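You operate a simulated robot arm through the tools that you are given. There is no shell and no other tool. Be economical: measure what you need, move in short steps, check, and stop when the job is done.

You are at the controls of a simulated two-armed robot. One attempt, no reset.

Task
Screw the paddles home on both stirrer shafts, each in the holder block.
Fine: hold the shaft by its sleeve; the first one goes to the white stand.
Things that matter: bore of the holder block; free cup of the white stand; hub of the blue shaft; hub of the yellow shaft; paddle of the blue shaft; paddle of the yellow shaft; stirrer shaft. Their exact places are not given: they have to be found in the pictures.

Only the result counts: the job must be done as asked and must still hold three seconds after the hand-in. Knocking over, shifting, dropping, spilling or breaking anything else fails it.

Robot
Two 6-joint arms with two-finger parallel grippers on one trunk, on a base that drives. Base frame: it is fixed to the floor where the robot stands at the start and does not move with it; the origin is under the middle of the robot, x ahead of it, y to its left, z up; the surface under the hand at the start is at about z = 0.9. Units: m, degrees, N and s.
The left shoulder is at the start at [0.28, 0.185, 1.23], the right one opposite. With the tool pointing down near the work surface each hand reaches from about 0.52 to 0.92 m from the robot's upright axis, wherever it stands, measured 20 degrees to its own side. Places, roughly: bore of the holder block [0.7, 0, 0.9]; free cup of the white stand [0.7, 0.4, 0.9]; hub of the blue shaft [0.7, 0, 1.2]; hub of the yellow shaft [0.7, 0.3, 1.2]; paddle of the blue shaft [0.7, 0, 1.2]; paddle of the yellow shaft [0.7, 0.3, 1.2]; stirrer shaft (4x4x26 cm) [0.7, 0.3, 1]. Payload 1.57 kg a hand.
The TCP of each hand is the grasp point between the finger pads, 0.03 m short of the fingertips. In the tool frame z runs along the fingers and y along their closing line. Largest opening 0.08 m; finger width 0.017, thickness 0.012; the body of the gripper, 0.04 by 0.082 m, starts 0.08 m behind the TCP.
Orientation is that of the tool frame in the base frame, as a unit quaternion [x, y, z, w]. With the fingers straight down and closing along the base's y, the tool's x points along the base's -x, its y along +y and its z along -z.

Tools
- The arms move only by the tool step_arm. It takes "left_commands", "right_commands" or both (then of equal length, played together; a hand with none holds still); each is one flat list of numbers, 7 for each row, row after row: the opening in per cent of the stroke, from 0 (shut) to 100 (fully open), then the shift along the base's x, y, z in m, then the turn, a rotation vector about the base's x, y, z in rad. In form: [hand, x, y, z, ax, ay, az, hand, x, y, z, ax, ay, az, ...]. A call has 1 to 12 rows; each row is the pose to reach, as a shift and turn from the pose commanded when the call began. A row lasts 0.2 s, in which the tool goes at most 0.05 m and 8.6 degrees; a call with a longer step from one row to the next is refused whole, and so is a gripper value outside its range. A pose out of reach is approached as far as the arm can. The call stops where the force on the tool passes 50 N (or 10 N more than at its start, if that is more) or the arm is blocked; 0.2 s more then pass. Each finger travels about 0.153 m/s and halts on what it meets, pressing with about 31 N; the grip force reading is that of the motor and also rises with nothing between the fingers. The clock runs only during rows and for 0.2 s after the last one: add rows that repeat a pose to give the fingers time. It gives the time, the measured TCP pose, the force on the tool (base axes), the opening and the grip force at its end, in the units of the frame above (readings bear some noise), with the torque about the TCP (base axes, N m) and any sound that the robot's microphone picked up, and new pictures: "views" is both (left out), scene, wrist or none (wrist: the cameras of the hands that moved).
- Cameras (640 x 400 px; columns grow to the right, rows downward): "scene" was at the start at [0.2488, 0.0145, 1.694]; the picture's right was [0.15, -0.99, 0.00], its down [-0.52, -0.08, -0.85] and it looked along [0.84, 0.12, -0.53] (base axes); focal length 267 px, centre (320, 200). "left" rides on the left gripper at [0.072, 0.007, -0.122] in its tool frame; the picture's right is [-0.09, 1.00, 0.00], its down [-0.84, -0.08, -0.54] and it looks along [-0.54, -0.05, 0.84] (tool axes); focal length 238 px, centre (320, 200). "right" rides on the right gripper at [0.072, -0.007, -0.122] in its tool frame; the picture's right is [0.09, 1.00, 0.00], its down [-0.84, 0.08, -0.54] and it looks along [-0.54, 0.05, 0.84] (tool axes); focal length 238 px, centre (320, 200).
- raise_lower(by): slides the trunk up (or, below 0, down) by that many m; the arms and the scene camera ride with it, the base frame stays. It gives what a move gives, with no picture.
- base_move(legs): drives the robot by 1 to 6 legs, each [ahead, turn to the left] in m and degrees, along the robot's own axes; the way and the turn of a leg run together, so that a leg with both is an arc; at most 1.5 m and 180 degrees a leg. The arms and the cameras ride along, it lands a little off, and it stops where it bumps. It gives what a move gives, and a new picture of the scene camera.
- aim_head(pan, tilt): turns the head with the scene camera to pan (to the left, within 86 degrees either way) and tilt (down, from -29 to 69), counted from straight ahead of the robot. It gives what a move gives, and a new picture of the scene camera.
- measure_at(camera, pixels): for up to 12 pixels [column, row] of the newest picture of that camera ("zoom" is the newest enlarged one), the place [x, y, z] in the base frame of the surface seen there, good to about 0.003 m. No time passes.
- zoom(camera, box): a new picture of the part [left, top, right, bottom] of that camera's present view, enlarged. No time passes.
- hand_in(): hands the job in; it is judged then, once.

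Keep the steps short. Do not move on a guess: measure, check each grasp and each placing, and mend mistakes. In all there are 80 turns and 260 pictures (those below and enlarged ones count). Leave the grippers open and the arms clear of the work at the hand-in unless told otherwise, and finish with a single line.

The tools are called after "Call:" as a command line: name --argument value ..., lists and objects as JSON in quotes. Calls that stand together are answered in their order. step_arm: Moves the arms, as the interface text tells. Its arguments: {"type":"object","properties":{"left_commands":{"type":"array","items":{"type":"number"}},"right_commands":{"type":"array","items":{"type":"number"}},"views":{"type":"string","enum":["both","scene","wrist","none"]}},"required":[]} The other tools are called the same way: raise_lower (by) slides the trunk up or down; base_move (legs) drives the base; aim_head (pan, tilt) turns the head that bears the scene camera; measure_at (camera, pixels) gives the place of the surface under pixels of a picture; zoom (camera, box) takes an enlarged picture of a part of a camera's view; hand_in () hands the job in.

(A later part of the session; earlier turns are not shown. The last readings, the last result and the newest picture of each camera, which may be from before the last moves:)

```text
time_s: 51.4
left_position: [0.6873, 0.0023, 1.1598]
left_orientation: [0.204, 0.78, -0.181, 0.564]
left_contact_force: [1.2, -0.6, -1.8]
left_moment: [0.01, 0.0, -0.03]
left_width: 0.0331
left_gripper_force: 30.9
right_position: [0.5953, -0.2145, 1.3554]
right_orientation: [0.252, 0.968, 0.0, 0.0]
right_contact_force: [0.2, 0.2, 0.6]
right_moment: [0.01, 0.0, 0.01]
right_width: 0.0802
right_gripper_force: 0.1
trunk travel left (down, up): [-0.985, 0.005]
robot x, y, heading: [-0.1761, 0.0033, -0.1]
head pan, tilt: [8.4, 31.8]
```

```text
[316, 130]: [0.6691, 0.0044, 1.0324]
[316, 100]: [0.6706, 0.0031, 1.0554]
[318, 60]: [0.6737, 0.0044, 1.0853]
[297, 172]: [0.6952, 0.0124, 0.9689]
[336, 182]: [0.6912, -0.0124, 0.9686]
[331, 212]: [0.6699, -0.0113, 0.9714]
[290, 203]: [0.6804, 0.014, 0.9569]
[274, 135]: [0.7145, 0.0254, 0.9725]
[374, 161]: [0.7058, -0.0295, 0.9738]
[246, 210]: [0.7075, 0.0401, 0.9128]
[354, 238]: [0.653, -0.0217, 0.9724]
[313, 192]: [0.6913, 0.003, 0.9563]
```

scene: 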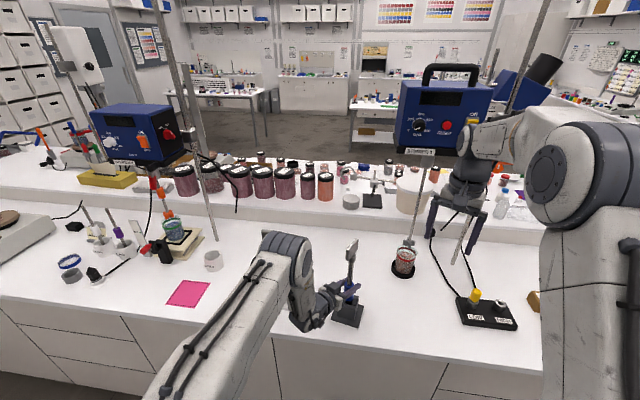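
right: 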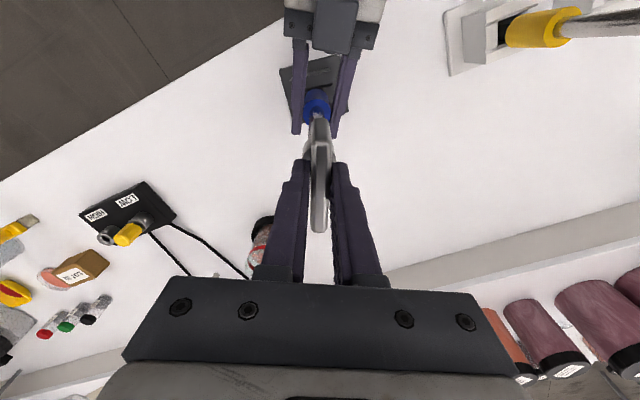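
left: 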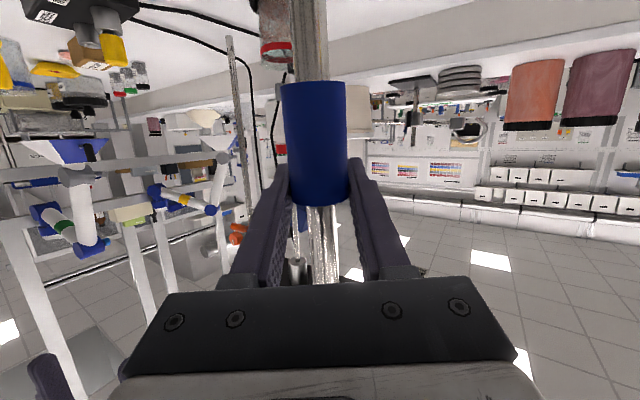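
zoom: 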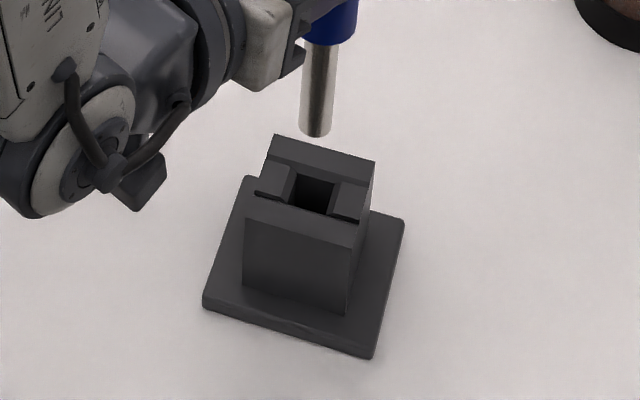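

Rod tip is 13 cm below the TCP; it leans ~4° (tip toward -x). I'll lift to z 1.40 (clear over the yellow shaft) and correct the lean by -0.07 rad about y.

Call:
step_arm --left_commands '[0, 0.005, 0, 0.04, 0, -0.012, 0, 0, 0.01, 0, 0.08, 0, -0.024, 0, 0, 0.015, 0, 0.12, 0, -0.036, 0, 0, 0.02, 0, 0.16, 0, -0.048, 0, 0, 0.025, 0, 0.2, 0, -0.06, 0, 0, 0.03, 0, 0.24, 0, -0.07, 0]' --views "scene"

```text
time_s: 52.8
left_position: [0.7174, 0.0007, 1.4014]
left_orientation: [0.21, 0.76, -0.173, 0.591]
left_contact_force: [0.0, -0.5, -1.2]
left_moment: [-0.01, 0.01, 0.01]
left_width: 0.033
left_gripper_force: 31.1
right_position: [0.5953, -0.2143, 1.3551]
right_orientation: [0.252, 0.968, 0.001, -0.001]
right_contact_force: [0.2, 0.3, 0.4]
right_moment: [0.03, -0.02, 0.0]
right_width: 0.0801
right_gripper_force: 0.0
trunk travel left (down, up): [-0.985, 0.005]
robot x, y, heading: [-0.1765, 0.0004, -0.2]
head pan, tilt: [8.4, 31.8]
```

scene: 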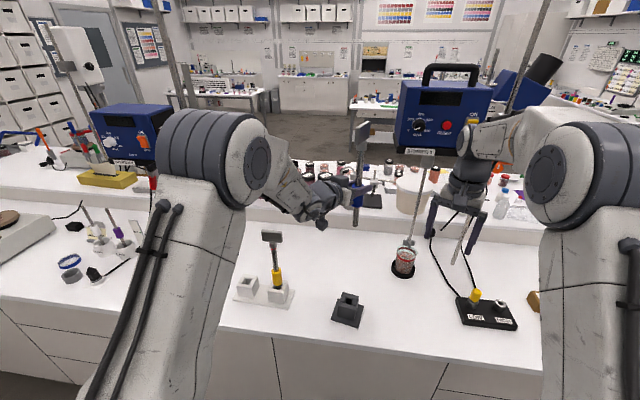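

Good clear view. I'll re-measure the cup here and carry the shaft over to (0.716, 0.382) at the same height.

Call:
zoom --camera "scene" --box '[225, 260, 305, 320]'

Call:
step_arm --left_commands '[0, 0, 0.038, 0, 0, 0, 0, 0, 0, 0.076, 0, 0, 0, 0, 0, 0, 0.114, 0, 0, 0, 0, 0, 0, 0.152, 0, 0, 0, 0, 0, 0, 0.19, 0, 0, 0, 0, 0, 0, 0.228, 0, 0, 0, 0, 0, 0, 0.266, 0, 0, 0, 0, 0, 0, 0.304, 0, 0, 0, 0, 0, 0, 0.342, 0, 0, 0, 0, 0, 0, 0.381, 0, 0, 0, 0]' --views "scene"

```text
6.67 times, centred on (265, 290) of scene
```

zoom: 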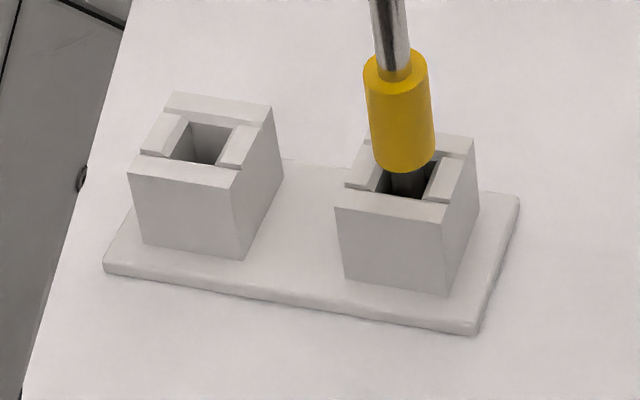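

```text
time_s: 55.0
left_position: [0.7182, 0.3848, 1.3972]
left_orientation: [0.21, 0.759, -0.174, 0.591]
left_contact_force: [0.7, 0.4, -2.0]
left_moment: [-0.04, -0.01, -0.02]
left_width: 0.033
left_gripper_force: 30.9
right_position: [0.5958, -0.2147, 1.3553]
right_orientation: [0.253, 0.968, 0.0, -0.002]
right_contact_force: [-0.3, 0.2, 0.5]
right_moment: [-0.05, -0.01, 0.0]
right_width: 0.0802
right_gripper_force: 0.1
trunk travel left (down, up): [-0.985, 0.005]
robot x, y, heading: [-0.1781, -0.0008, -0.1]
head pan, tilt: [8.4, 31.8]
```

scene: 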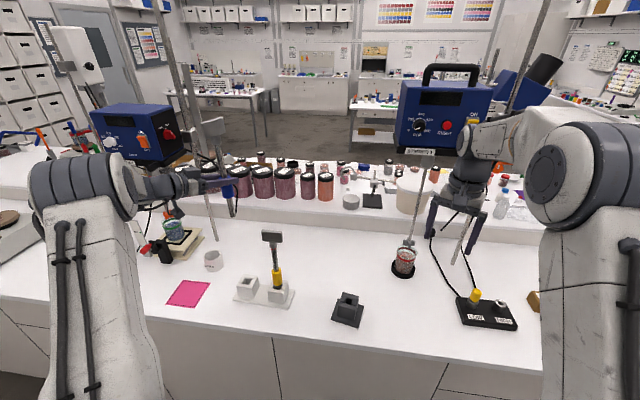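

Lowering to z 1.17 (rod tip ~7 cm above the cup), then I'll compare tip and cup positions.

Call:
step_arm --left_commands '[0, -0.001, -0.001, -0.045, 0, 0, 0, 0, -0.002, -0.002, -0.09, 0, 0, 0, 0, -0.002, -0.003, -0.135, 0, 0, 0, 0, -0.002, -0.003, -0.18, 0, 0, 0, 0, -0.002, -0.003, -0.225, 0, 0, 0]' --views "scene"

Call:
zoom --camera "scene" --box '[210, 220, 300, 310]'

```text
time_s: 56.2
left_position: [0.7179, 0.3807, 1.1733]
left_orientation: [0.211, 0.76, -0.173, 0.591]
left_contact_force: [-0.3, -0.3, -1.1]
left_moment: [0.02, -0.02, -0.01]
left_width: 0.0329
left_gripper_force: 31.1
right_position: [0.5956, -0.2149, 1.3555]
right_orientation: [0.252, 0.968, 0.001, -0.002]
right_contact_force: [-0.6, -1.1, 0.0]
right_moment: [-0.02, 0.0, 0.0]
right_width: 0.0798
right_gripper_force: 0.0
trunk travel left (down, up): [-0.985, 0.005]
robot x, y, heading: [-0.1774, 0.0032, -0.1]
head pan, tilt: [8.4, 31.8]
```

scene: 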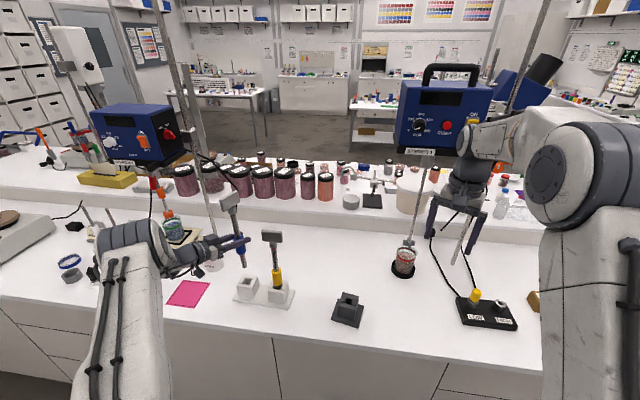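

```text
4.44 times, centred on (255, 265) of scene
```

zoom: 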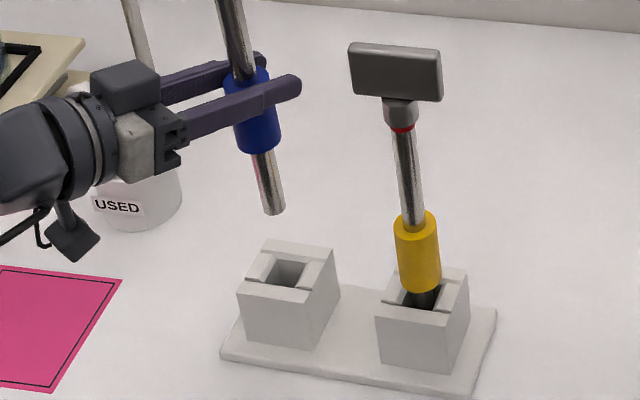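

Call:
measure_at --camera "zoom" --pixels '[[273, 205], [266, 175], [262, 160], [258, 138], [240, 55], [232, 20], [289, 272], [312, 264], [300, 288], [266, 283], [277, 240], [322, 295]]'

Call:
zoom --camera "scene" --box '[210, 175, 270, 280]'

```text
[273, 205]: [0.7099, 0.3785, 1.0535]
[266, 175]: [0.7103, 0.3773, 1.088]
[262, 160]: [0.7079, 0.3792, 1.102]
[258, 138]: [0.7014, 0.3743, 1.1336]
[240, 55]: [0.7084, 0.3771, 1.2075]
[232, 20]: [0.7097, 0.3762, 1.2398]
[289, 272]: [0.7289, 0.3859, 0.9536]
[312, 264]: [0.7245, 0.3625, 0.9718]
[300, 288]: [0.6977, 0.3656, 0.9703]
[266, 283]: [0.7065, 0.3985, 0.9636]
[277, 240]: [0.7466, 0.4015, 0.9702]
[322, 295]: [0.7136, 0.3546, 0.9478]
```

```text
3.81 times, centred on (240, 228) of scene
```

zoom: 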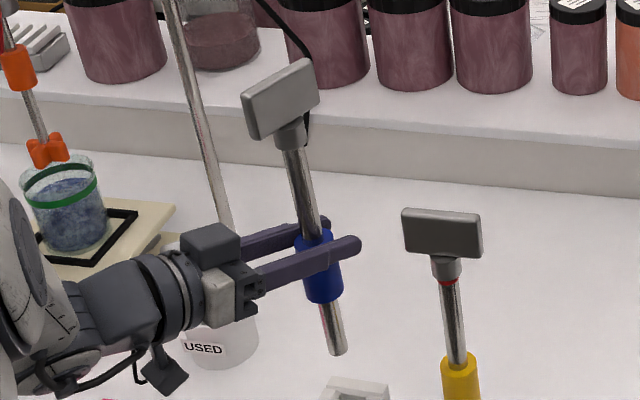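

The rod is upright; its axis is at about (0.718, 0.378), the cup centre at (0.7155, 0.381). I'll shift (-2, +3) mm and descend 10 cm so that the tip enters the cup.

Call:
step_arm --left_commands '[0, -0.002, 0.003, -0.02, 0, 0, 0, 0, -0.002, 0.003, -0.04, 0, 0, 0, 0, -0.002, 0.003, -0.055, 0, 0, 0, 0, -0.002, 0.003, -0.07, 0, 0, 0, 0, -0.002, 0.003, -0.085, 0, 0, 0, 0, -0.002, 0.003, -0.1, 0, 0, 0]' --views "none"

Call:
zoom --camera "scene" --box '[210, 220, 300, 310]'

```text
time_s: 57.6
left_position: [0.7136, 0.3825, 1.073]
left_orientation: [0.21, 0.759, -0.174, 0.591]
left_contact_force: [-0.1, -0.2, -3.3]
left_moment: [-0.01, 0.0, -0.04]
left_width: 0.0329
left_gripper_force: 31.4
right_position: [0.5957, -0.2156, 1.3569]
right_orientation: [0.252, 0.968, 0.001, -0.001]
right_contact_force: [0.8, -0.6, 0.6]
right_moment: [0.04, 0.0, 0.03]
right_width: 0.0799
right_gripper_force: 0.1
trunk travel left (down, up): [-0.985, 0.005]
robot x, y, heading: [-0.1772, 0.0011, 0.0]
head pan, tilt: [8.4, 31.8]
```

```text
4.44 times, centred on (255, 265) of scene
```

zoom: 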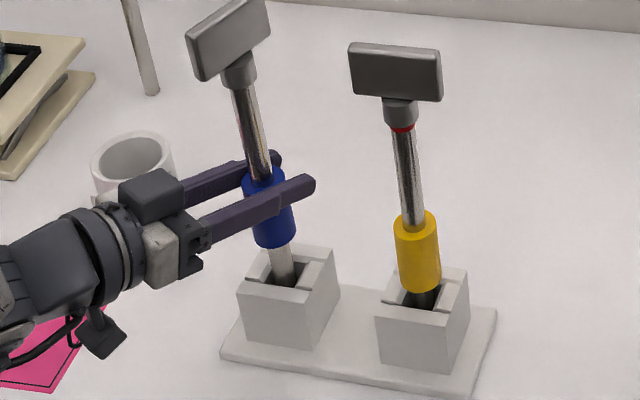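

Inside the cup with no contact force. I'll lower the last ~3 cm gently until it seats.

Call:
step_arm --left_commands '[0, 0, 0, -0.01, 0, 0, 0, 0, 0, 0, -0.02, 0, 0, 0, 0, 0, 0, -0.025, 0, 0, 0, 0, 0, 0, -0.028, 0, 0, 0]' --views "none"

Call:
zoom --camera "scene" --box '[210, 220, 300, 310]'

```text
time_s: 58.6
left_position: [0.7146, 0.3838, 1.0457]
left_orientation: [0.21, 0.759, -0.173, 0.591]
left_contact_force: [0.5, -0.3, -3.0]
left_moment: [0.01, 0.0, -0.01]
left_width: 0.0324
left_gripper_force: 31.0
right_position: [0.595, -0.2151, 1.3561]
right_orientation: [0.251, 0.968, 0.0, -0.002]
right_contact_force: [0.1, -0.3, 0.1]
right_moment: [0.0, -0.02, 0.01]
right_width: 0.0802
right_gripper_force: 0.0
trunk travel left (down, up): [-0.985, 0.005]
robot x, y, heading: [-0.1758, -0.0025, 0.0]
head pan, tilt: [8.4, 31.8]
```

```text
4.44 times, centred on (255, 265) of scene
```

zoom: 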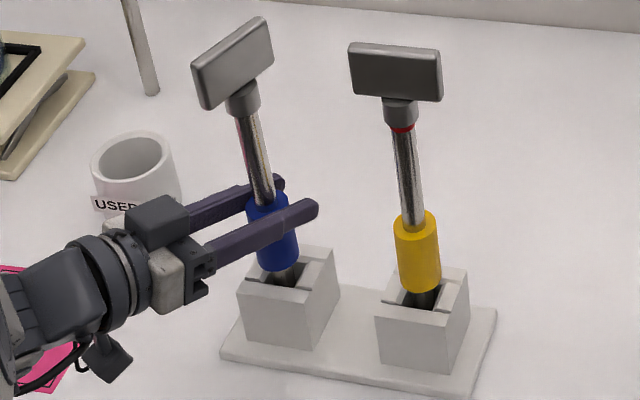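

Still hanging (-3 N). A few more millimetres until contact.

Call:
step_arm --left_commands '[0, 0, 0, -0.002, 0, 0, 0, 0, 0, 0, -0.004, 0, 0, 0]' --views "none"

Call:
step_arm --left_commands '[0, 0, 0, -0.001, 0, 0, 0, 0, 0, 0, -0.002, 0, 0, 0]' --views "none"

```text
time_s: 59.2
left_position: [0.7136, 0.3841, 1.0439]
left_orientation: [0.21, 0.759, -0.173, 0.592]
left_contact_force: [-2.1, 1.0, 5.5]
left_moment: [0.08, 0.3, 0.03]
left_width: 0.0329
left_gripper_force: 30.6
right_position: [0.5946, -0.2146, 1.3567]
right_orientation: [0.253, 0.968, 0.0, -0.001]
right_contact_force: [-0.1, -0.4, 0.4]
right_moment: [0.01, 0.03, 0.01]
right_width: 0.08
right_gripper_force: 0.0
trunk travel left (down, up): [-0.985, 0.005]
robot x, y, heading: [-0.1725, -0.002, -0.2]
head pan, tilt: [8.4, 31.8]
```

```text
time_s: 59.8
left_position: [0.7143, 0.3843, 1.043]
left_orientation: [0.21, 0.758, -0.172, 0.593]
left_contact_force: [-1.1, 0.7, 16.0]
left_moment: [0.17, 0.24, -0.02]
left_width: 0.0328
left_gripper_force: 31.1
right_position: [0.5934, -0.2135, 1.3565]
right_orientation: [0.252, 0.968, 0.0, -0.001]
right_contact_force: [-0.2, -0.1, 0.3]
right_moment: [-0.02, 0.0, 0.02]
right_width: 0.0797
right_gripper_force: 0.0
trunk travel left (down, up): [-0.985, 0.005]
robot x, y, heading: [-0.1742, 0.0026, 0.0]
head pan, tilt: [8.4, 31.8]
```

Seated (16 N up). Release and back out along the fingers.

Call:
step_arm --left_commands '[30, 0, 0, 0.001, 0, 0, 0, 60, 0, 0, 0.001, 0, 0, 0, 80, 0, 0, 0.001, 0, 0, 0, 80, -0.02, 0.012, 0.006, 0, 0, 0, 80, -0.045, 0.028, 0.014, 0, 0, 0, 80, -0.07, 0.044, 0.021, 0, 0, 0, 80, -0.099, 0.061, 0.028, 0, 0, 0]' --views "none"

Call:
zoom --camera "scene" --box '[200, 210, 310, 310]'

Call:
measure_at --camera "zoom" --pixels '[[445, 185], [440, 230], [437, 195], [400, 80], [465, 85], [430, 75], [448, 268], [290, 150], [305, 210], [315, 255]]'

```text
time_s: 61.4
left_position: [0.6147, 0.4451, 1.0681]
left_orientation: [0.209, 0.759, -0.173, 0.591]
left_contact_force: [0.0, -0.3, -0.4]
left_moment: [0.02, 0.0, -0.02]
left_width: 0.0641
left_gripper_force: 0.1
right_position: [0.5946, -0.2157, 1.3557]
right_orientation: [0.252, 0.968, 0.001, 0.0]
right_contact_force: [0.9, 0.8, 0.0]
right_moment: [-0.04, 0.0, -0.02]
right_width: 0.0801
right_gripper_force: 0.1
trunk travel left (down, up): [-0.985, 0.005]
robot x, y, heading: [-0.1774, -0.0026, -0.1]
head pan, tilt: [8.4, 31.8]
```

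```text
4.00 times, centred on (255, 260) of scene
```

zoom: 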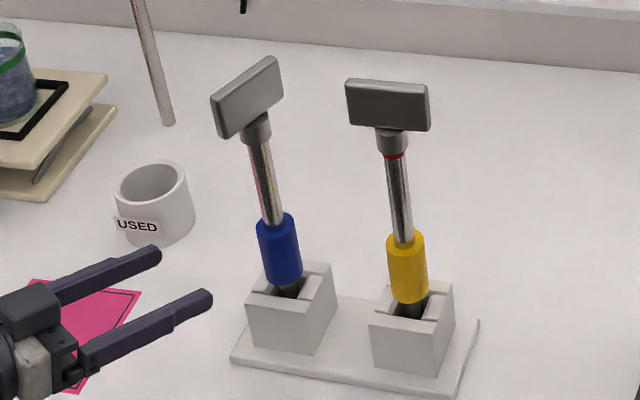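

```text
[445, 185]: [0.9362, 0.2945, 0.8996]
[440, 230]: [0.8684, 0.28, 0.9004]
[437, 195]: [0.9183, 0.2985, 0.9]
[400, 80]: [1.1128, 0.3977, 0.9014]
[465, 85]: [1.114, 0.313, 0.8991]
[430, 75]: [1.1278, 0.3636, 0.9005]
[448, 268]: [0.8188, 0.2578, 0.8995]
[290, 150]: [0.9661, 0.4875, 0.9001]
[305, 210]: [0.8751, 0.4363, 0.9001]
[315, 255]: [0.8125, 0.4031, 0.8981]
```

Blue stands in the cup. Now I'll measure the yellow shaft with correct pixels.

Call:
measure_at --camera "zoom" --pixels '[[398, 180], [402, 220], [405, 255], [408, 290], [352, 90], [425, 95], [388, 85], [266, 170], [278, 240], [282, 270], [412, 308], [292, 292]]'

```text
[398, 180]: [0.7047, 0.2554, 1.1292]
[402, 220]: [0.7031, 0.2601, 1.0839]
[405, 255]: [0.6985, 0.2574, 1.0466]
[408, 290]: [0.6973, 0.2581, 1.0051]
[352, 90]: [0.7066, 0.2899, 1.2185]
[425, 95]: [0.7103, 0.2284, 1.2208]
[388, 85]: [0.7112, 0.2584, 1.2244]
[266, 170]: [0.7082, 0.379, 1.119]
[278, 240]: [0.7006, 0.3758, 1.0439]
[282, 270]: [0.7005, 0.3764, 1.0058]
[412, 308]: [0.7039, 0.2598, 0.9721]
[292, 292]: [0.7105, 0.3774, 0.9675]
```

Yellow sleeve axis: (0.715, 0.258), upright. I'll move the left hand, passing in front of the blue shaft, to the pre-grasp (0.630, 0.310, 1.07).

Call:
step_arm --left_commands '[80, -0.015, -0.02, 0.002, 0, 0, 0, 80, -0.02, -0.055, 0.002, 0, 0, 0, 80, -0.018, -0.095, 0.002, 0, 0, 0, 80, -0.01, -0.135, 0.002, 0, 0, 0, 100, 0.015, -0.135, 0.002, 0, 0, 0, 100, 0.015, -0.135, 0.002, 0, 0, 0]' --views "wrist"

Call:
zoom --camera "scene" --box '[200, 210, 310, 310]'

```text
time_s: 62.8
left_position: [0.631, 0.3105, 1.0692]
left_orientation: [0.211, 0.759, -0.174, 0.591]
left_contact_force: [0.1, 0.1, -0.3]
left_moment: [0.04, 0.0, 0.0]
left_width: 0.0801
left_gripper_force: 0.2
right_position: [0.5956, -0.2146, 1.3558]
right_orientation: [0.252, 0.968, 0.001, -0.002]
right_contact_force: [-0.6, -0.2, 0.3]
right_moment: [0.01, -0.01, 0.03]
right_width: 0.0798
right_gripper_force: 0.0
trunk travel left (down, up): [-0.985, 0.005]
robot x, y, heading: [-0.1778, 0.0028, -0.3]
head pan, tilt: [8.4, 31.8]
```

left: 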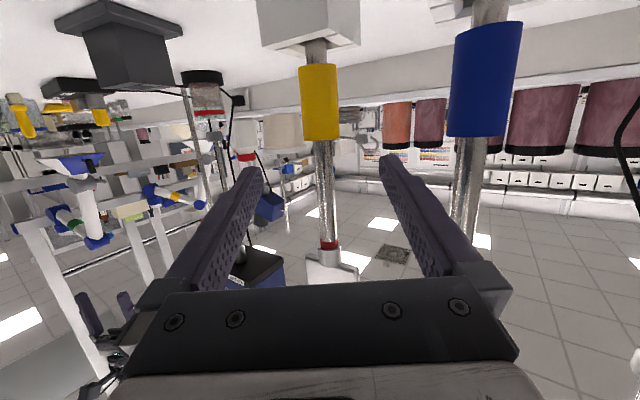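

```text
4.00 times, centred on (255, 260) of scene
```

zoom: 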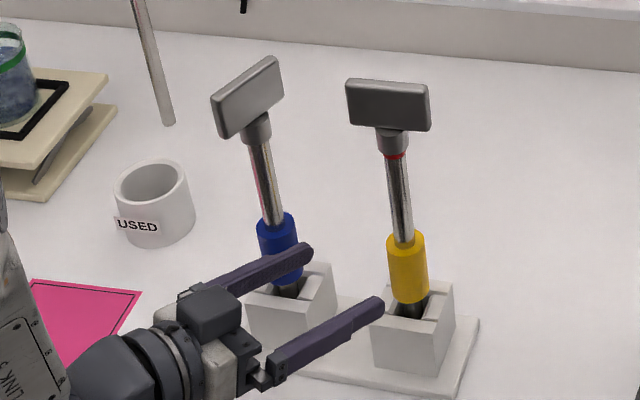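

The yellow sleeve is centred (col 320), and blue is outside the fingers. Advance 10 cm and close.

Call:
step_arm --left_commands '[100, 0.028, -0.0175, -0.007, 0, 0, 0, 100, 0.056, -0.035, -0.015, 0, 0, 0, 100, 0.084, -0.0525, -0.022, 0, 0, 0, 100, 0.084, -0.0525, -0.022, 0, 0, 0, 60, 0.084, -0.0525, -0.022, 0, 0, 0, 40, 0.084, -0.0525, -0.022, 0, 0, 0, 0, 0.084, -0.0525, -0.022, 0, 0, 0, 0, 0.084, -0.0525, -0.022, 0, 0, 0]' --views "wrist"

Call:
zoom --camera "scene" --box '[200, 210, 310, 310]'

```text
time_s: 64.6
left_position: [0.7145, 0.2579, 1.0481]
left_orientation: [0.21, 0.759, -0.174, 0.592]
left_contact_force: [0.9, -0.6, 0.0]
left_moment: [-0.01, -0.09, 0.03]
left_width: 0.0333
left_gripper_force: 31.5
right_position: [0.5953, -0.2144, 1.3563]
right_orientation: [0.253, 0.967, 0.001, -0.002]
right_contact_force: [-0.3, 0.3, -0.7]
right_moment: [0.0, 0.03, 0.02]
right_width: 0.0797
right_gripper_force: 0.0
trunk travel left (down, up): [-0.985, 0.005]
robot x, y, heading: [-0.1778, 0.0008, -0.1]
head pan, tilt: [8.4, 31.8]
```

left: 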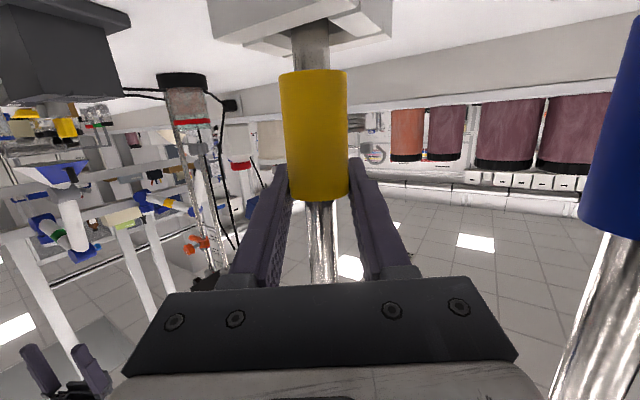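

```text
4.00 times, centred on (255, 260) of scene
```

zoom: 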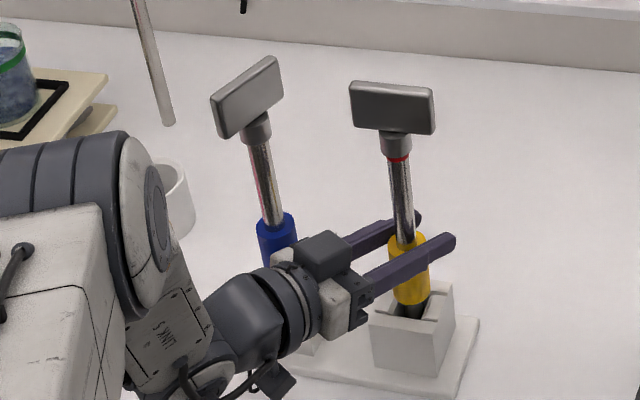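

Yellow sleeve gripped (33 mm). Lifting 12 cm straight up and checking that the stand stays.

Call:
step_arm --left_commands '[0, 0, 0, 0.01, 0, 0, 0, 0, 0, 0, 0.03, 0, 0, 0, 0, 0, 0, 0.06, 0, 0, 0, 0, 0, -0.002, 0.09, 0, 0, 0, 0, 0, -0.005, 0.122, 0, 0, 0]' --views "none"

Call:
zoom --camera "scene" --box '[200, 180, 310, 310]'

```text
time_s: 65.8
left_position: [0.716, 0.2512, 1.1707]
left_orientation: [0.209, 0.759, -0.173, 0.591]
left_contact_force: [-0.1, 0.1, -2.1]
left_moment: [0.01, -0.02, 0.03]
left_width: 0.0335
left_gripper_force: 30.0
right_position: [0.5951, -0.2137, 1.3562]
right_orientation: [0.252, 0.968, 0.0, -0.001]
right_contact_force: [0.9, -0.3, -0.1]
right_moment: [-0.01, -0.03, 0.03]
right_width: 0.08
right_gripper_force: 0.0
trunk travel left (down, up): [-0.985, 0.005]
robot x, y, heading: [-0.1756, -0.0032, -0.1]
head pan, tilt: [8.4, 31.8]
```

```text
3.08 times, centred on (255, 245) of scene
```

zoom: 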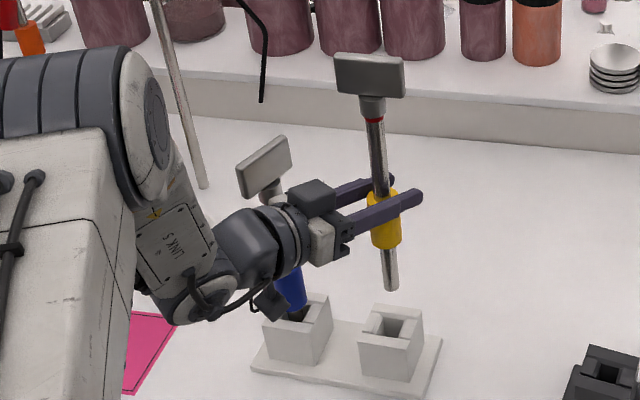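

Clean lift. Carry to above the holder bore (0.685, 0.002).

Call:
step_arm --left_commands '[0, -0.002, -0.04, 0, 0, 0, 0, 0, -0.006, -0.08, 0, 0, 0, 0, 0, -0.012, -0.12, 0, 0, 0, 0, 0, -0.018, -0.16, 0, 0, 0, 0, 0, -0.024, -0.2, 0, 0, 0, 0, 0, -0.028, -0.225, 0, 0, 0, 0, 0, -0.031, -0.249, 0, 0, 0, 0, 0, -0.031, -0.249, 0, 0, 0, 0]' --views "scene"

Call:
zoom --camera "scene" --box '[310, 200, 390, 335]'

```text
time_s: 67.6
left_position: [0.6958, 0.0048, 1.1747]
left_orientation: [0.208, 0.761, -0.179, 0.588]
left_contact_force: [0.8, -0.4, -2.0]
left_moment: [-0.01, 0.0, 0.0]
left_width: 0.0335
left_gripper_force: 31.5
left hand out of reach, approached as far as the arm can: row 6, 7, 8
right_position: [0.5952, -0.2145, 1.3553]
right_orientation: [0.252, 0.968, 0.0, -0.002]
right_contact_force: [-0.4, -0.6, 0.6]
right_moment: [-0.01, -0.01, 0.02]
right_width: 0.0801
right_gripper_force: 0.0
trunk travel left (down, up): [-0.985, 0.005]
robot x, y, heading: [-0.1753, 0.0, -0.0]
head pan, tilt: [8.4, 31.8]
```

scene: 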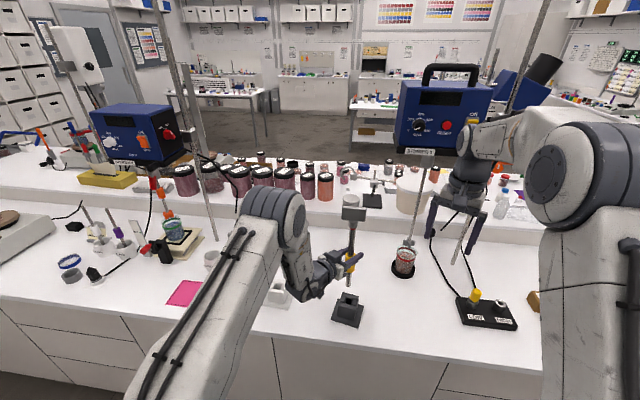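

```text
2.96 times, centred on (350, 268) of scene
```

zoom: 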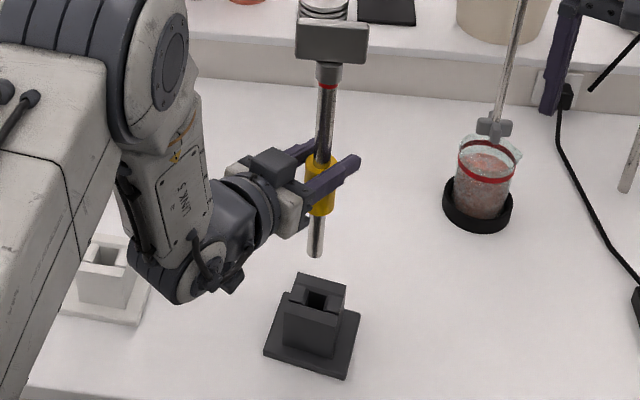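

Reach-limited at x 0.696. I'll compare rod tip and bore positions.

Call:
measure_at --camera "zoom" --pixels '[[316, 252], [317, 235], [319, 222], [325, 130], [326, 100], [304, 292], [340, 290], [296, 274], [346, 287], [285, 310], [335, 325], [317, 298]]'

Call:
zoom --camera "scene" --box '[325, 280, 370, 335]'

Call:
measure_at --camera "zoom" --pixels '[[284, 92], [394, 120], [253, 170], [370, 204], [308, 132], [350, 144], [343, 182], [296, 165]]'

```text
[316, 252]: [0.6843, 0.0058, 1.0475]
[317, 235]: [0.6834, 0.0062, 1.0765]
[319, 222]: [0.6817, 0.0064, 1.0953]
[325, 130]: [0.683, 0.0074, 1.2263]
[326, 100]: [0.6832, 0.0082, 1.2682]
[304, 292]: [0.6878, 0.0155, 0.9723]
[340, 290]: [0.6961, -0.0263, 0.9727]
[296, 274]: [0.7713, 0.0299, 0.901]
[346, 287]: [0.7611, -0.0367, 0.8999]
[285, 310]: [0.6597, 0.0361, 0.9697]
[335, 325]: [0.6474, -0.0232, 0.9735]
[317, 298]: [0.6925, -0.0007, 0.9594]
```

```text
7.27 times, centred on (348, 308) of scene
```

zoom: 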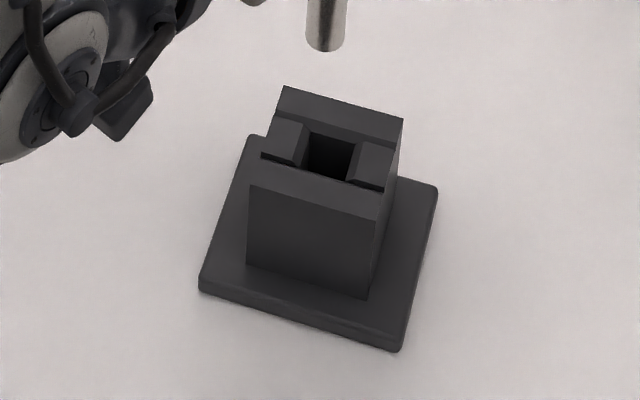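

```text
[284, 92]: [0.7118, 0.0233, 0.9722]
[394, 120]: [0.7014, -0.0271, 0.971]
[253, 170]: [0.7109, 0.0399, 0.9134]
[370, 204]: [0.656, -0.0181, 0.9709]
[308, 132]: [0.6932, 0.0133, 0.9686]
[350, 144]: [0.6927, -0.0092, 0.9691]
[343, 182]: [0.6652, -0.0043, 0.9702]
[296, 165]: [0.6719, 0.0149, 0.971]
```

Bore centre ≈ (0.683, 0.003); the rod axis is at (0.692, 0.006) and upright. I'll yaw the hand -8.6° about the shaft (frees the elbow limit) and shift (-9, -3) mm.

Call:
step_arm --left_commands '[0, 0, 0, 0, 0, 0, -0.08, 0, 0, 0, 0, 0, 0, -0.16, 0, -0.005, -0.002, 0, 0, 0, -0.2, 0, -0.009, -0.003, 0, 0, 0, -0.2, 0, -0.009, -0.003, 0, 0, 0, -0.2]' --views "scene"

Call:
zoom --camera "scene" --box '[310, 200, 390, 335]'

Call:
measure_at --camera "zoom" --pixels '[[312, 262], [313, 245], [315, 228], [322, 130], [323, 110], [311, 266]]'

```text
time_s: 68.8
left_position: [0.6851, 0.002, 1.1736]
left_orientation: [0.285, 0.734, -0.232, 0.571]
left_contact_force: [0.3, 0.0, -2.4]
left_moment: [-0.03, 0.02, 0.01]
left_width: 0.0337
left_gripper_force: 31.0
right_position: [0.5947, -0.2149, 1.3552]
right_orientation: [0.252, 0.968, 0.0, -0.002]
right_contact_force: [-0.9, 0.0, 0.1]
right_moment: [0.01, 0.01, 0.0]
right_width: 0.0799
right_gripper_force: 0.0
trunk travel left (down, up): [-0.985, 0.005]
robot x, y, heading: [-0.177, 0.0024, 0.3]
head pan, tilt: [8.4, 31.8]
```

scene: 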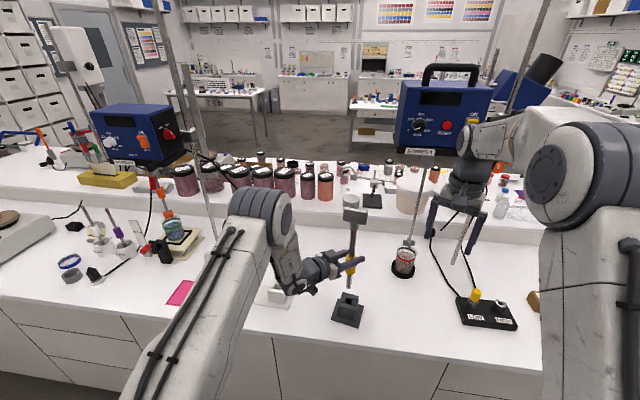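

```text
2.96 times, centred on (350, 268) of scene
```

zoom: 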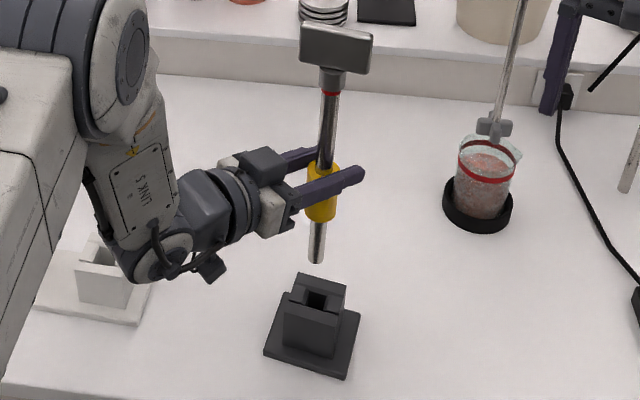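

```text
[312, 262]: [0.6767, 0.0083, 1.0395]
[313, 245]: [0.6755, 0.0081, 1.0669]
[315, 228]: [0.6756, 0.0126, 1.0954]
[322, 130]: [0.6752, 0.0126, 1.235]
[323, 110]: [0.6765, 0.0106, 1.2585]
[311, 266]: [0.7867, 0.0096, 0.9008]
```

Rod axis ≈ (0.684, 0.003), on the bore. Descend 11.8 cm in steps.

Call:
step_arm --left_commands '[0, 0, 0, -0.025, 0, 0, 0, 0, 0, 0, -0.05, 0, 0, 0, 0, 0, 0, -0.065, 0, 0, 0, 0, 0, 0, -0.08, 0, 0, 0, 0, 0, 0, -0.095, 0, 0, 0, 0, 0, 0, -0.107, 0, 0, 0, 0, 0, 0, -0.118, 0, 0, 0]' --views "none"

Call:
zoom --camera "scene" --box '[310, 220, 390, 335]'

```text
time_s: 70.4
left_position: [0.6868, 0.003, 1.0557]
left_orientation: [0.285, 0.734, -0.232, 0.571]
left_contact_force: [0.6, -2.8, -2.5]
left_moment: [-0.27, 0.0, 0.01]
left_width: 0.0334
left_gripper_force: 31.2
right_position: [0.5946, -0.2157, 1.3543]
right_orientation: [0.251, 0.968, 0.001, -0.001]
right_contact_force: [-0.6, -0.7, -0.7]
right_moment: [0.02, 0.0, 0.03]
right_width: 0.0802
right_gripper_force: 0.2
trunk travel left (down, up): [-0.985, 0.005]
robot x, y, heading: [-0.1772, 0.0036, -0.0]
head pan, tilt: [8.4, 31.8]
```

```text
3.48 times, centred on (350, 278) of scene
```

zoom: 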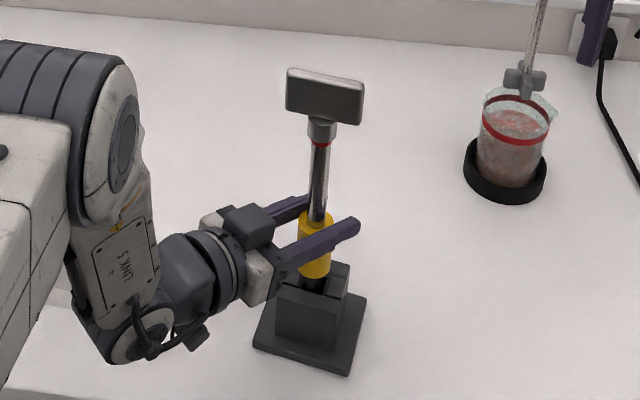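

It is in the bore with slight side contact (-2.8 N in y). Shift -1.5 mm in y and lower until seated.

Call:
step_arm --left_commands '[0, 0, -0.0015, 0, 0, 0, 0, 0, 0, -0.0015, -0.004, 0, 0, 0, 0, 0, -0.0015, -0.008, 0, 0, 0, 0, 0, -0.0015, -0.0095, 0, 0, 0]' --views "none"

Call:
zoom --camera "scene" --box '[325, 235, 375, 335]'

Call:
measure_at --camera "zoom" --pixels '[[286, 40], [358, 52], [320, 40], [318, 78], [320, 100], [318, 125]]'

```text
time_s: 71.4
left_position: [0.6868, 0.0009, 1.0468]
left_orientation: [0.285, 0.734, -0.232, 0.571]
left_contact_force: [-1.4, 0.0, 3.2]
left_moment: [0.21, 0.18, 0.0]
left_width: 0.0333
left_gripper_force: 31.0
right_position: [0.5943, -0.2141, 1.3556]
right_orientation: [0.251, 0.968, 0.0, -0.001]
right_contact_force: [0.2, 0.3, 0.1]
right_moment: [0.04, -0.02, 0.03]
right_width: 0.0804
right_gripper_force: 0.0
trunk travel left (down, up): [-0.985, 0.005]
robot x, y, heading: [-0.173, -0.0001, -0.0]
head pan, tilt: [8.4, 31.8]
```

```text
4.00 times, centred on (350, 285) of scene
```

zoom: 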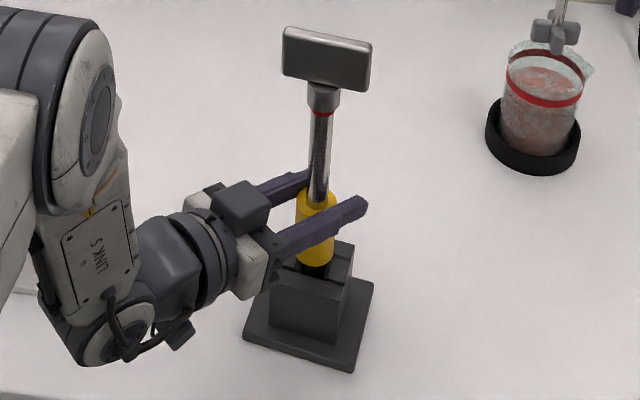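

```text
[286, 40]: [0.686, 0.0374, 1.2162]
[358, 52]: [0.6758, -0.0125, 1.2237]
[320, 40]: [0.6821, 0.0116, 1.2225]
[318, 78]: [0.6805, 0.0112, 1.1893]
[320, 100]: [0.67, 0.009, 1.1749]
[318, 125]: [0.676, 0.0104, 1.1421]
```

Yellow is seated and upright; paddle direction ≈78°, centre ≈ (0.687, 0.007). The right hand comes over, unwinding +107°.

Call:
step_arm --right_commands '[100, 0, 0.01, 0, 0, 0, 0.149, 100, 0, 0.02, -0.005, 0, 0, 0.298, 100, 0.002, 0.04, -0.01, 0, 0, 0.447, 100, 0.006, 0.06, -0.015, 0, 0, 0.596, 100, 0.01, 0.08, -0.02, 0, 0, 0.745, 100, 0.015, 0.1, -0.025, 0, 0, 0.894, 100, 0.02, 0.12, -0.03, 0, 0, 1.043, 100, 0.025, 0.14, -0.04, 0, 0, 1.192, 100, 0.03, 0.16, -0.05, 0, 0, 1.341, 100, 0.035, 0.18, -0.06, 0, 0, 1.49, 100, 0.04, 0.2, -0.07, 0, 0, 1.639, 100, 0.046, 0.218, -0.08, 0, 0, 1.788]' --views "none"

Call:
step_arm --right_commands '[100, 0.02, 0.001, -0.005, 0, 0, 0.04, 100, 0.042, 0.003, -0.01, 0, 0, 0.08, 100, 0.042, 0.003, -0.01, 0, 0, 0.08]' --views "wrist"

Call:
zoom --camera "right" --box '[260, 80, 380, 260]'

```text
time_s: 74.0
left_position: [0.6861, 0.001, 1.0478]
left_orientation: [0.286, 0.734, -0.232, 0.571]
left_contact_force: [1.3, -0.7, 10.0]
left_moment: [0.03, -0.23, -0.05]
left_width: 0.0333
left_gripper_force: 31.2
right_position: [0.6414, 0.0015, 1.2774]
right_orientation: [-0.597, 0.802, -0.001, -0.001]
right_contact_force: [0.0, 0.4, -0.6]
right_moment: [0.01, -0.04, 0.0]
right_width: 0.0802
right_gripper_force: 0.0
trunk travel left (down, up): [-0.985, 0.005]
robot x, y, heading: [-0.1744, 0.0021, -0.0]
head pan, tilt: [8.4, 31.8]
```

```text
time_s: 74.8
left_position: [0.6854, 0.0019, 1.047]
left_orientation: [0.285, 0.734, -0.231, 0.572]
left_contact_force: [1.2, -1.1, 10.1]
left_moment: [-0.03, -0.16, 0.01]
left_width: 0.0333
left_gripper_force: 31.1
right_position: [0.6825, 0.0059, 1.2671]
right_orientation: [-0.628, 0.778, -0.001, -0.001]
right_contact_force: [-0.7, 0.1, 0.4]
right_moment: [0.0, -0.04, 0.0]
right_width: 0.08
right_gripper_force: 0.1
trunk travel left (down, up): [-0.985, 0.005]
robot x, y, heading: [-0.177, 0.0003, 0.1]
head pan, tilt: [8.4, 31.8]
```

right: 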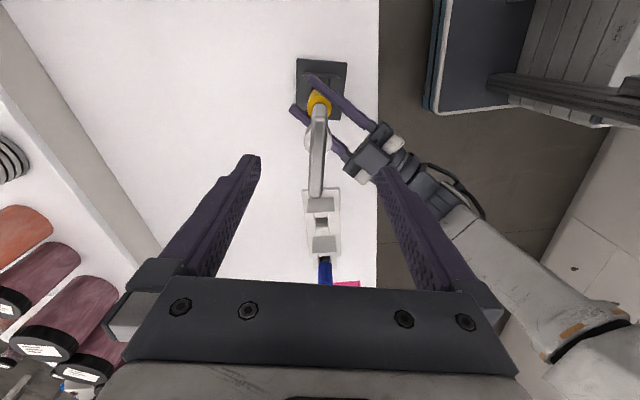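

```text
2.22 times, centred on (320, 170) of right
```

zoom: 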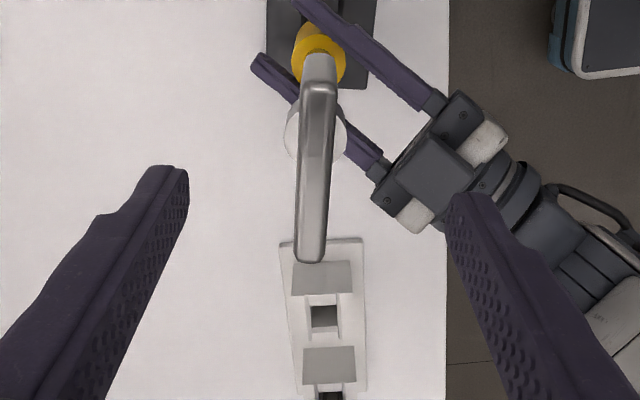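

Call:
measure_at --camera "zoom" --pixels '[[318, 90], [309, 255], [314, 170], [303, 170], [324, 170]]'

```text
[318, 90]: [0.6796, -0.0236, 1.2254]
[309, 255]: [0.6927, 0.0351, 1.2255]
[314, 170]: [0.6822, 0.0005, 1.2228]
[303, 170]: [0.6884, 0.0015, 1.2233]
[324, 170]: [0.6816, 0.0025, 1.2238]
```

Paddle centre (0.686, 0.006), aligned within 1°. Descend, close, and start turning clockwise.

Call:
step_arm --right_commands '[100, 0.002, 0, -0.025, 0, 0, 0, 100, 0.0035, 0, -0.0475, 0, 0, 0, 100, 0.0035, 0, -0.0475, 0, 0, 0, 50, 0.0035, 0, -0.0475, 0, 0, 0, 0, 0.0035, 0, -0.0475, 0, 0, 0, 0, 0.0035, 0, -0.0475, 0, 0, 0, 0, 0.0035, 0, -0.0475, 0, 0, -0.145, 0, 0.0035, 0, -0.0475, 0, 0, -0.29, 0, 0.0035, 0, -0.0477, 0, 0, -0.435, 0, 0.0035, 0, -0.0479, 0, 0, -0.58, 0, 0.0035, 0, -0.048, 0, 0, -0.725, 0, 0.0035, 0, -0.0481, 0, 0, -0.87]' --views "wrist"

Call:
zoom --camera "scene" --box '[325, 235, 375, 335]'

```text
time_s: 77.4
left_position: [0.6861, 0.0009, 1.048]
left_orientation: [0.284, 0.734, -0.232, 0.572]
left_contact_force: [-0.6, 1.4, 16.8]
left_moment: [0.09, 0.12, 0.0]
left_width: 0.0333
left_gripper_force: 30.8
right_position: [0.6856, 0.0051, 1.2178]
right_orientation: [-0.24, 0.971, 0.0, -0.003]
right_contact_force: [-1.3, -2.1, -14.7]
right_moment: [-0.23, 0.12, 0.06]
right_width: 0.0112
right_gripper_force: 28.6
trunk travel left (down, up): [-0.985, 0.005]
robot x, y, heading: [-0.1765, 0.0003, -0.0]
head pan, tilt: [8.4, 31.8]
```

right: 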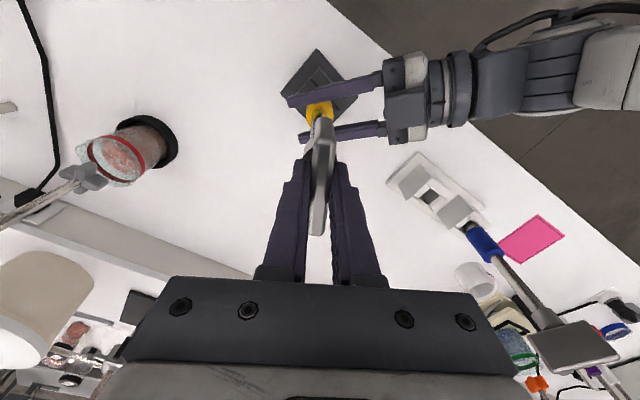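

```text
4.00 times, centred on (350, 285) of scene
```

zoom: 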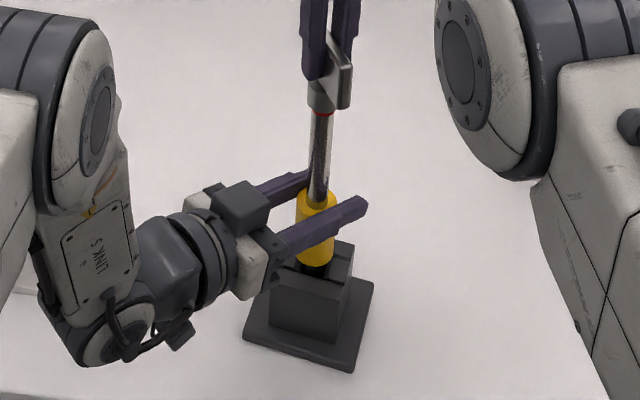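

Turned 50°. The right tool is pulled down by 15 N, so I'll descend 2.5 mm over the next 100°.

Call:
step_arm --right_commands '[0, 0, 0, -0.001, 0, 0, -0.145, 0, 0, 0, -0.0014, 0, 0, -0.29, 0, 0, 0, -0.0016, 0, 0, -0.435, 0, 0, 0, -0.0018, 0, 0, -0.58, 0, 0, 0, -0.0019, 0, 0, -0.725, 0, 0, 0, -0.002, 0, 0, -0.87, 0, 0, 0, -0.0021, 0, 0, -1.015, 0, 0, 0, -0.0022, 0, 0, -1.16, 0, 0, 0, -0.0023, 0, 0, -1.305, 0, 0, 0, -0.0024, 0, 0, -1.45, 0, 0, 0, -0.0025, 0, 0, -1.595, 0, 0, 0, -0.0026, 0, 0, -1.74]' --views "none"

Call:
step_arm --right_commands '[0, 0, 0, 0, 0, 0, -0.145, 0, 0, 0, -0.0002, 0, 0, -0.29, 0, 0, 0, -0.0004, 0, 0, -0.435, 0, 0, 0, -0.0006, 0, 0, -0.58, 0, 0, 0, -0.0008, 0, 0, -0.725, 0, 0, 0, -0.001, 0, 0, -0.87]' --views "none"

Call:
zoom --camera "scene" --box '[325, 235, 375, 335]'

```text
time_s: 80.0
left_position: [0.686, 0.0016, 1.0462]
left_orientation: [0.285, 0.734, -0.232, 0.571]
left_contact_force: [4.6, 2.9, 14.6]
left_moment: [0.04, 0.05, -0.07]
left_width: 0.0332
left_gripper_force: 30.8
right_position: [0.6864, 0.0052, 1.2152]
right_orientation: [0.588, 0.809, 0.0, -0.002]
right_contact_force: [-3.6, -3.4, -12.6]
right_moment: [-0.82, 0.66, 0.02]
right_width: 0.0113
right_gripper_force: 28.8
trunk travel left (down, up): [-0.985, 0.005]
robot x, y, heading: [-0.1765, 0.0038, -0.1]
head pan, tilt: [8.4, 31.8]
```

```text
time_s: 81.4
left_position: [0.6868, 0.0011, 1.0473]
left_orientation: [0.285, 0.734, -0.232, 0.571]
left_contact_force: [3.6, 4.0, 13.1]
left_moment: [-0.35, -0.13, -0.08]
left_width: 0.0331
left_gripper_force: 31.2
right_position: [0.6858, 0.006, 1.216]
right_orientation: [0.873, 0.487, 0.001, 0.0]
right_contact_force: [-4.4, -4.6, -13.6]
right_moment: [-0.24, 0.69, 0.05]
right_width: 0.0111
right_gripper_force: 28.5
trunk travel left (down, up): [-0.985, 0.005]
robot x, y, heading: [-0.1783, -0.0008, -0.1]
head pan, tilt: [8.4, 31.8]
```

```text
4.00 times, centred on (350, 285) of scene
```

zoom: 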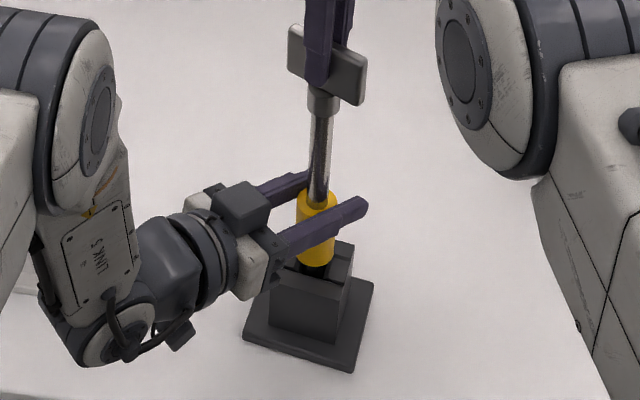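

The red band is covered already, but there is no stop yet. Release, unwind 180° in place, then continue.

Call:
step_arm --right_commands '[50, 0, 0, 0, 0, 0, 0, 100, 0, 0, 0, 0, 0, 0, 100, 0, 0, 0, 0, 0, 0.1496, 100, 0, 0, 0, 0, 0, 0.2992, 100, 0, 0, 0, 0, 0, 0.4488, 100, 0, 0, 0, 0, 0, 0.5984, 100, 0, 0, 0, 0, 0, 0.748, 100, 0, 0, 0, 0, 0, 0.8976, 100, 0, 0, 0, 0, 0, 1.0472, 100, 0, 0, 0, 0, 0, 1.1968, 100, 0, 0, 0, 0, 0, 1.3464, 100, 0, 0, 0, 0, 0, 1.496]' --views "none"

Call:
step_arm --right_commands '[100, 0, 0, 0, 0, 0, 0.1496, 100, 0, 0, 0, 0, 0, 0.2992, 100, 0, 0, 0, 0, 0, 0.4488, 100, 0, 0, 0, 0, 0, 0.5984, 100, 0, 0, 0, 0, 0, 0.748, 100, 0, 0, 0, 0, 0, 0.8976, 100, 0, 0, 0, 0, 0, 1.0472, 100, 0, 0, 0, 0, 0, 1.1968, 100, 0, 0, 0, 0, 0, 1.3464, 100, 0, 0, 0, 0, 0, 1.496, 100, 0, 0, 0, 0, 0, 1.6456]' --views "wrist"

Call:
zoom --camera "scene" --box '[335, 235, 370, 285]'

```text
time_s: 84.0
left_position: [0.6859, 0.0019, 1.0468]
left_orientation: [0.286, 0.734, -0.232, 0.571]
left_contact_force: [-1.1, -0.5, 3.8]
left_moment: [-0.02, 0.14, 0.0]
left_width: 0.033
left_gripper_force: 31.1
right_position: [0.6866, 0.0055, 1.2159]
right_orientation: [0.306, 0.952, 0.001, -0.002]
right_contact_force: [-0.3, 0.5, -0.3]
right_moment: [0.02, -0.02, -0.01]
right_width: 0.08
right_gripper_force: 0.0
trunk travel left (down, up): [-0.985, 0.005]
robot x, y, heading: [-0.1765, -0.0021, -0.2]
head pan, tilt: [8.4, 31.8]
```

```text
time_s: 86.4
left_position: [0.6857, 0.0006, 1.0463]
left_orientation: [0.284, 0.735, -0.231, 0.571]
left_contact_force: [-0.2, 0.5, 1.1]
left_moment: [0.06, 0.07, 0.01]
left_width: 0.033
left_gripper_force: 31.0
right_position: [0.6862, 0.0055, 1.2156]
right_orientation: [-0.49, 0.872, -0.002, -0.002]
right_contact_force: [-0.5, -0.4, -0.4]
right_moment: [-0.03, -0.01, 0.03]
right_width: 0.0798
right_gripper_force: 0.0
trunk travel left (down, up): [-0.985, 0.005]
robot x, y, heading: [-0.176, -0.0007, -0.2]
head pan, tilt: [8.4, 31.8]
```

right: 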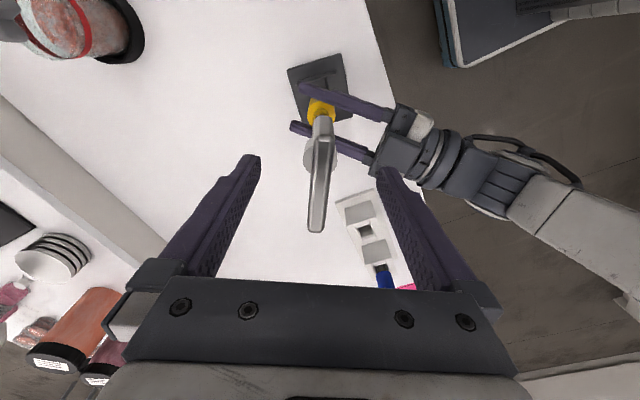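

```text
8.00 times, centred on (352, 260) of scene
```

zoom: 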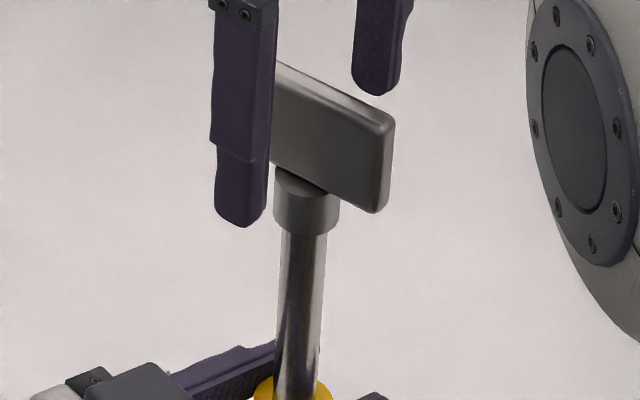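

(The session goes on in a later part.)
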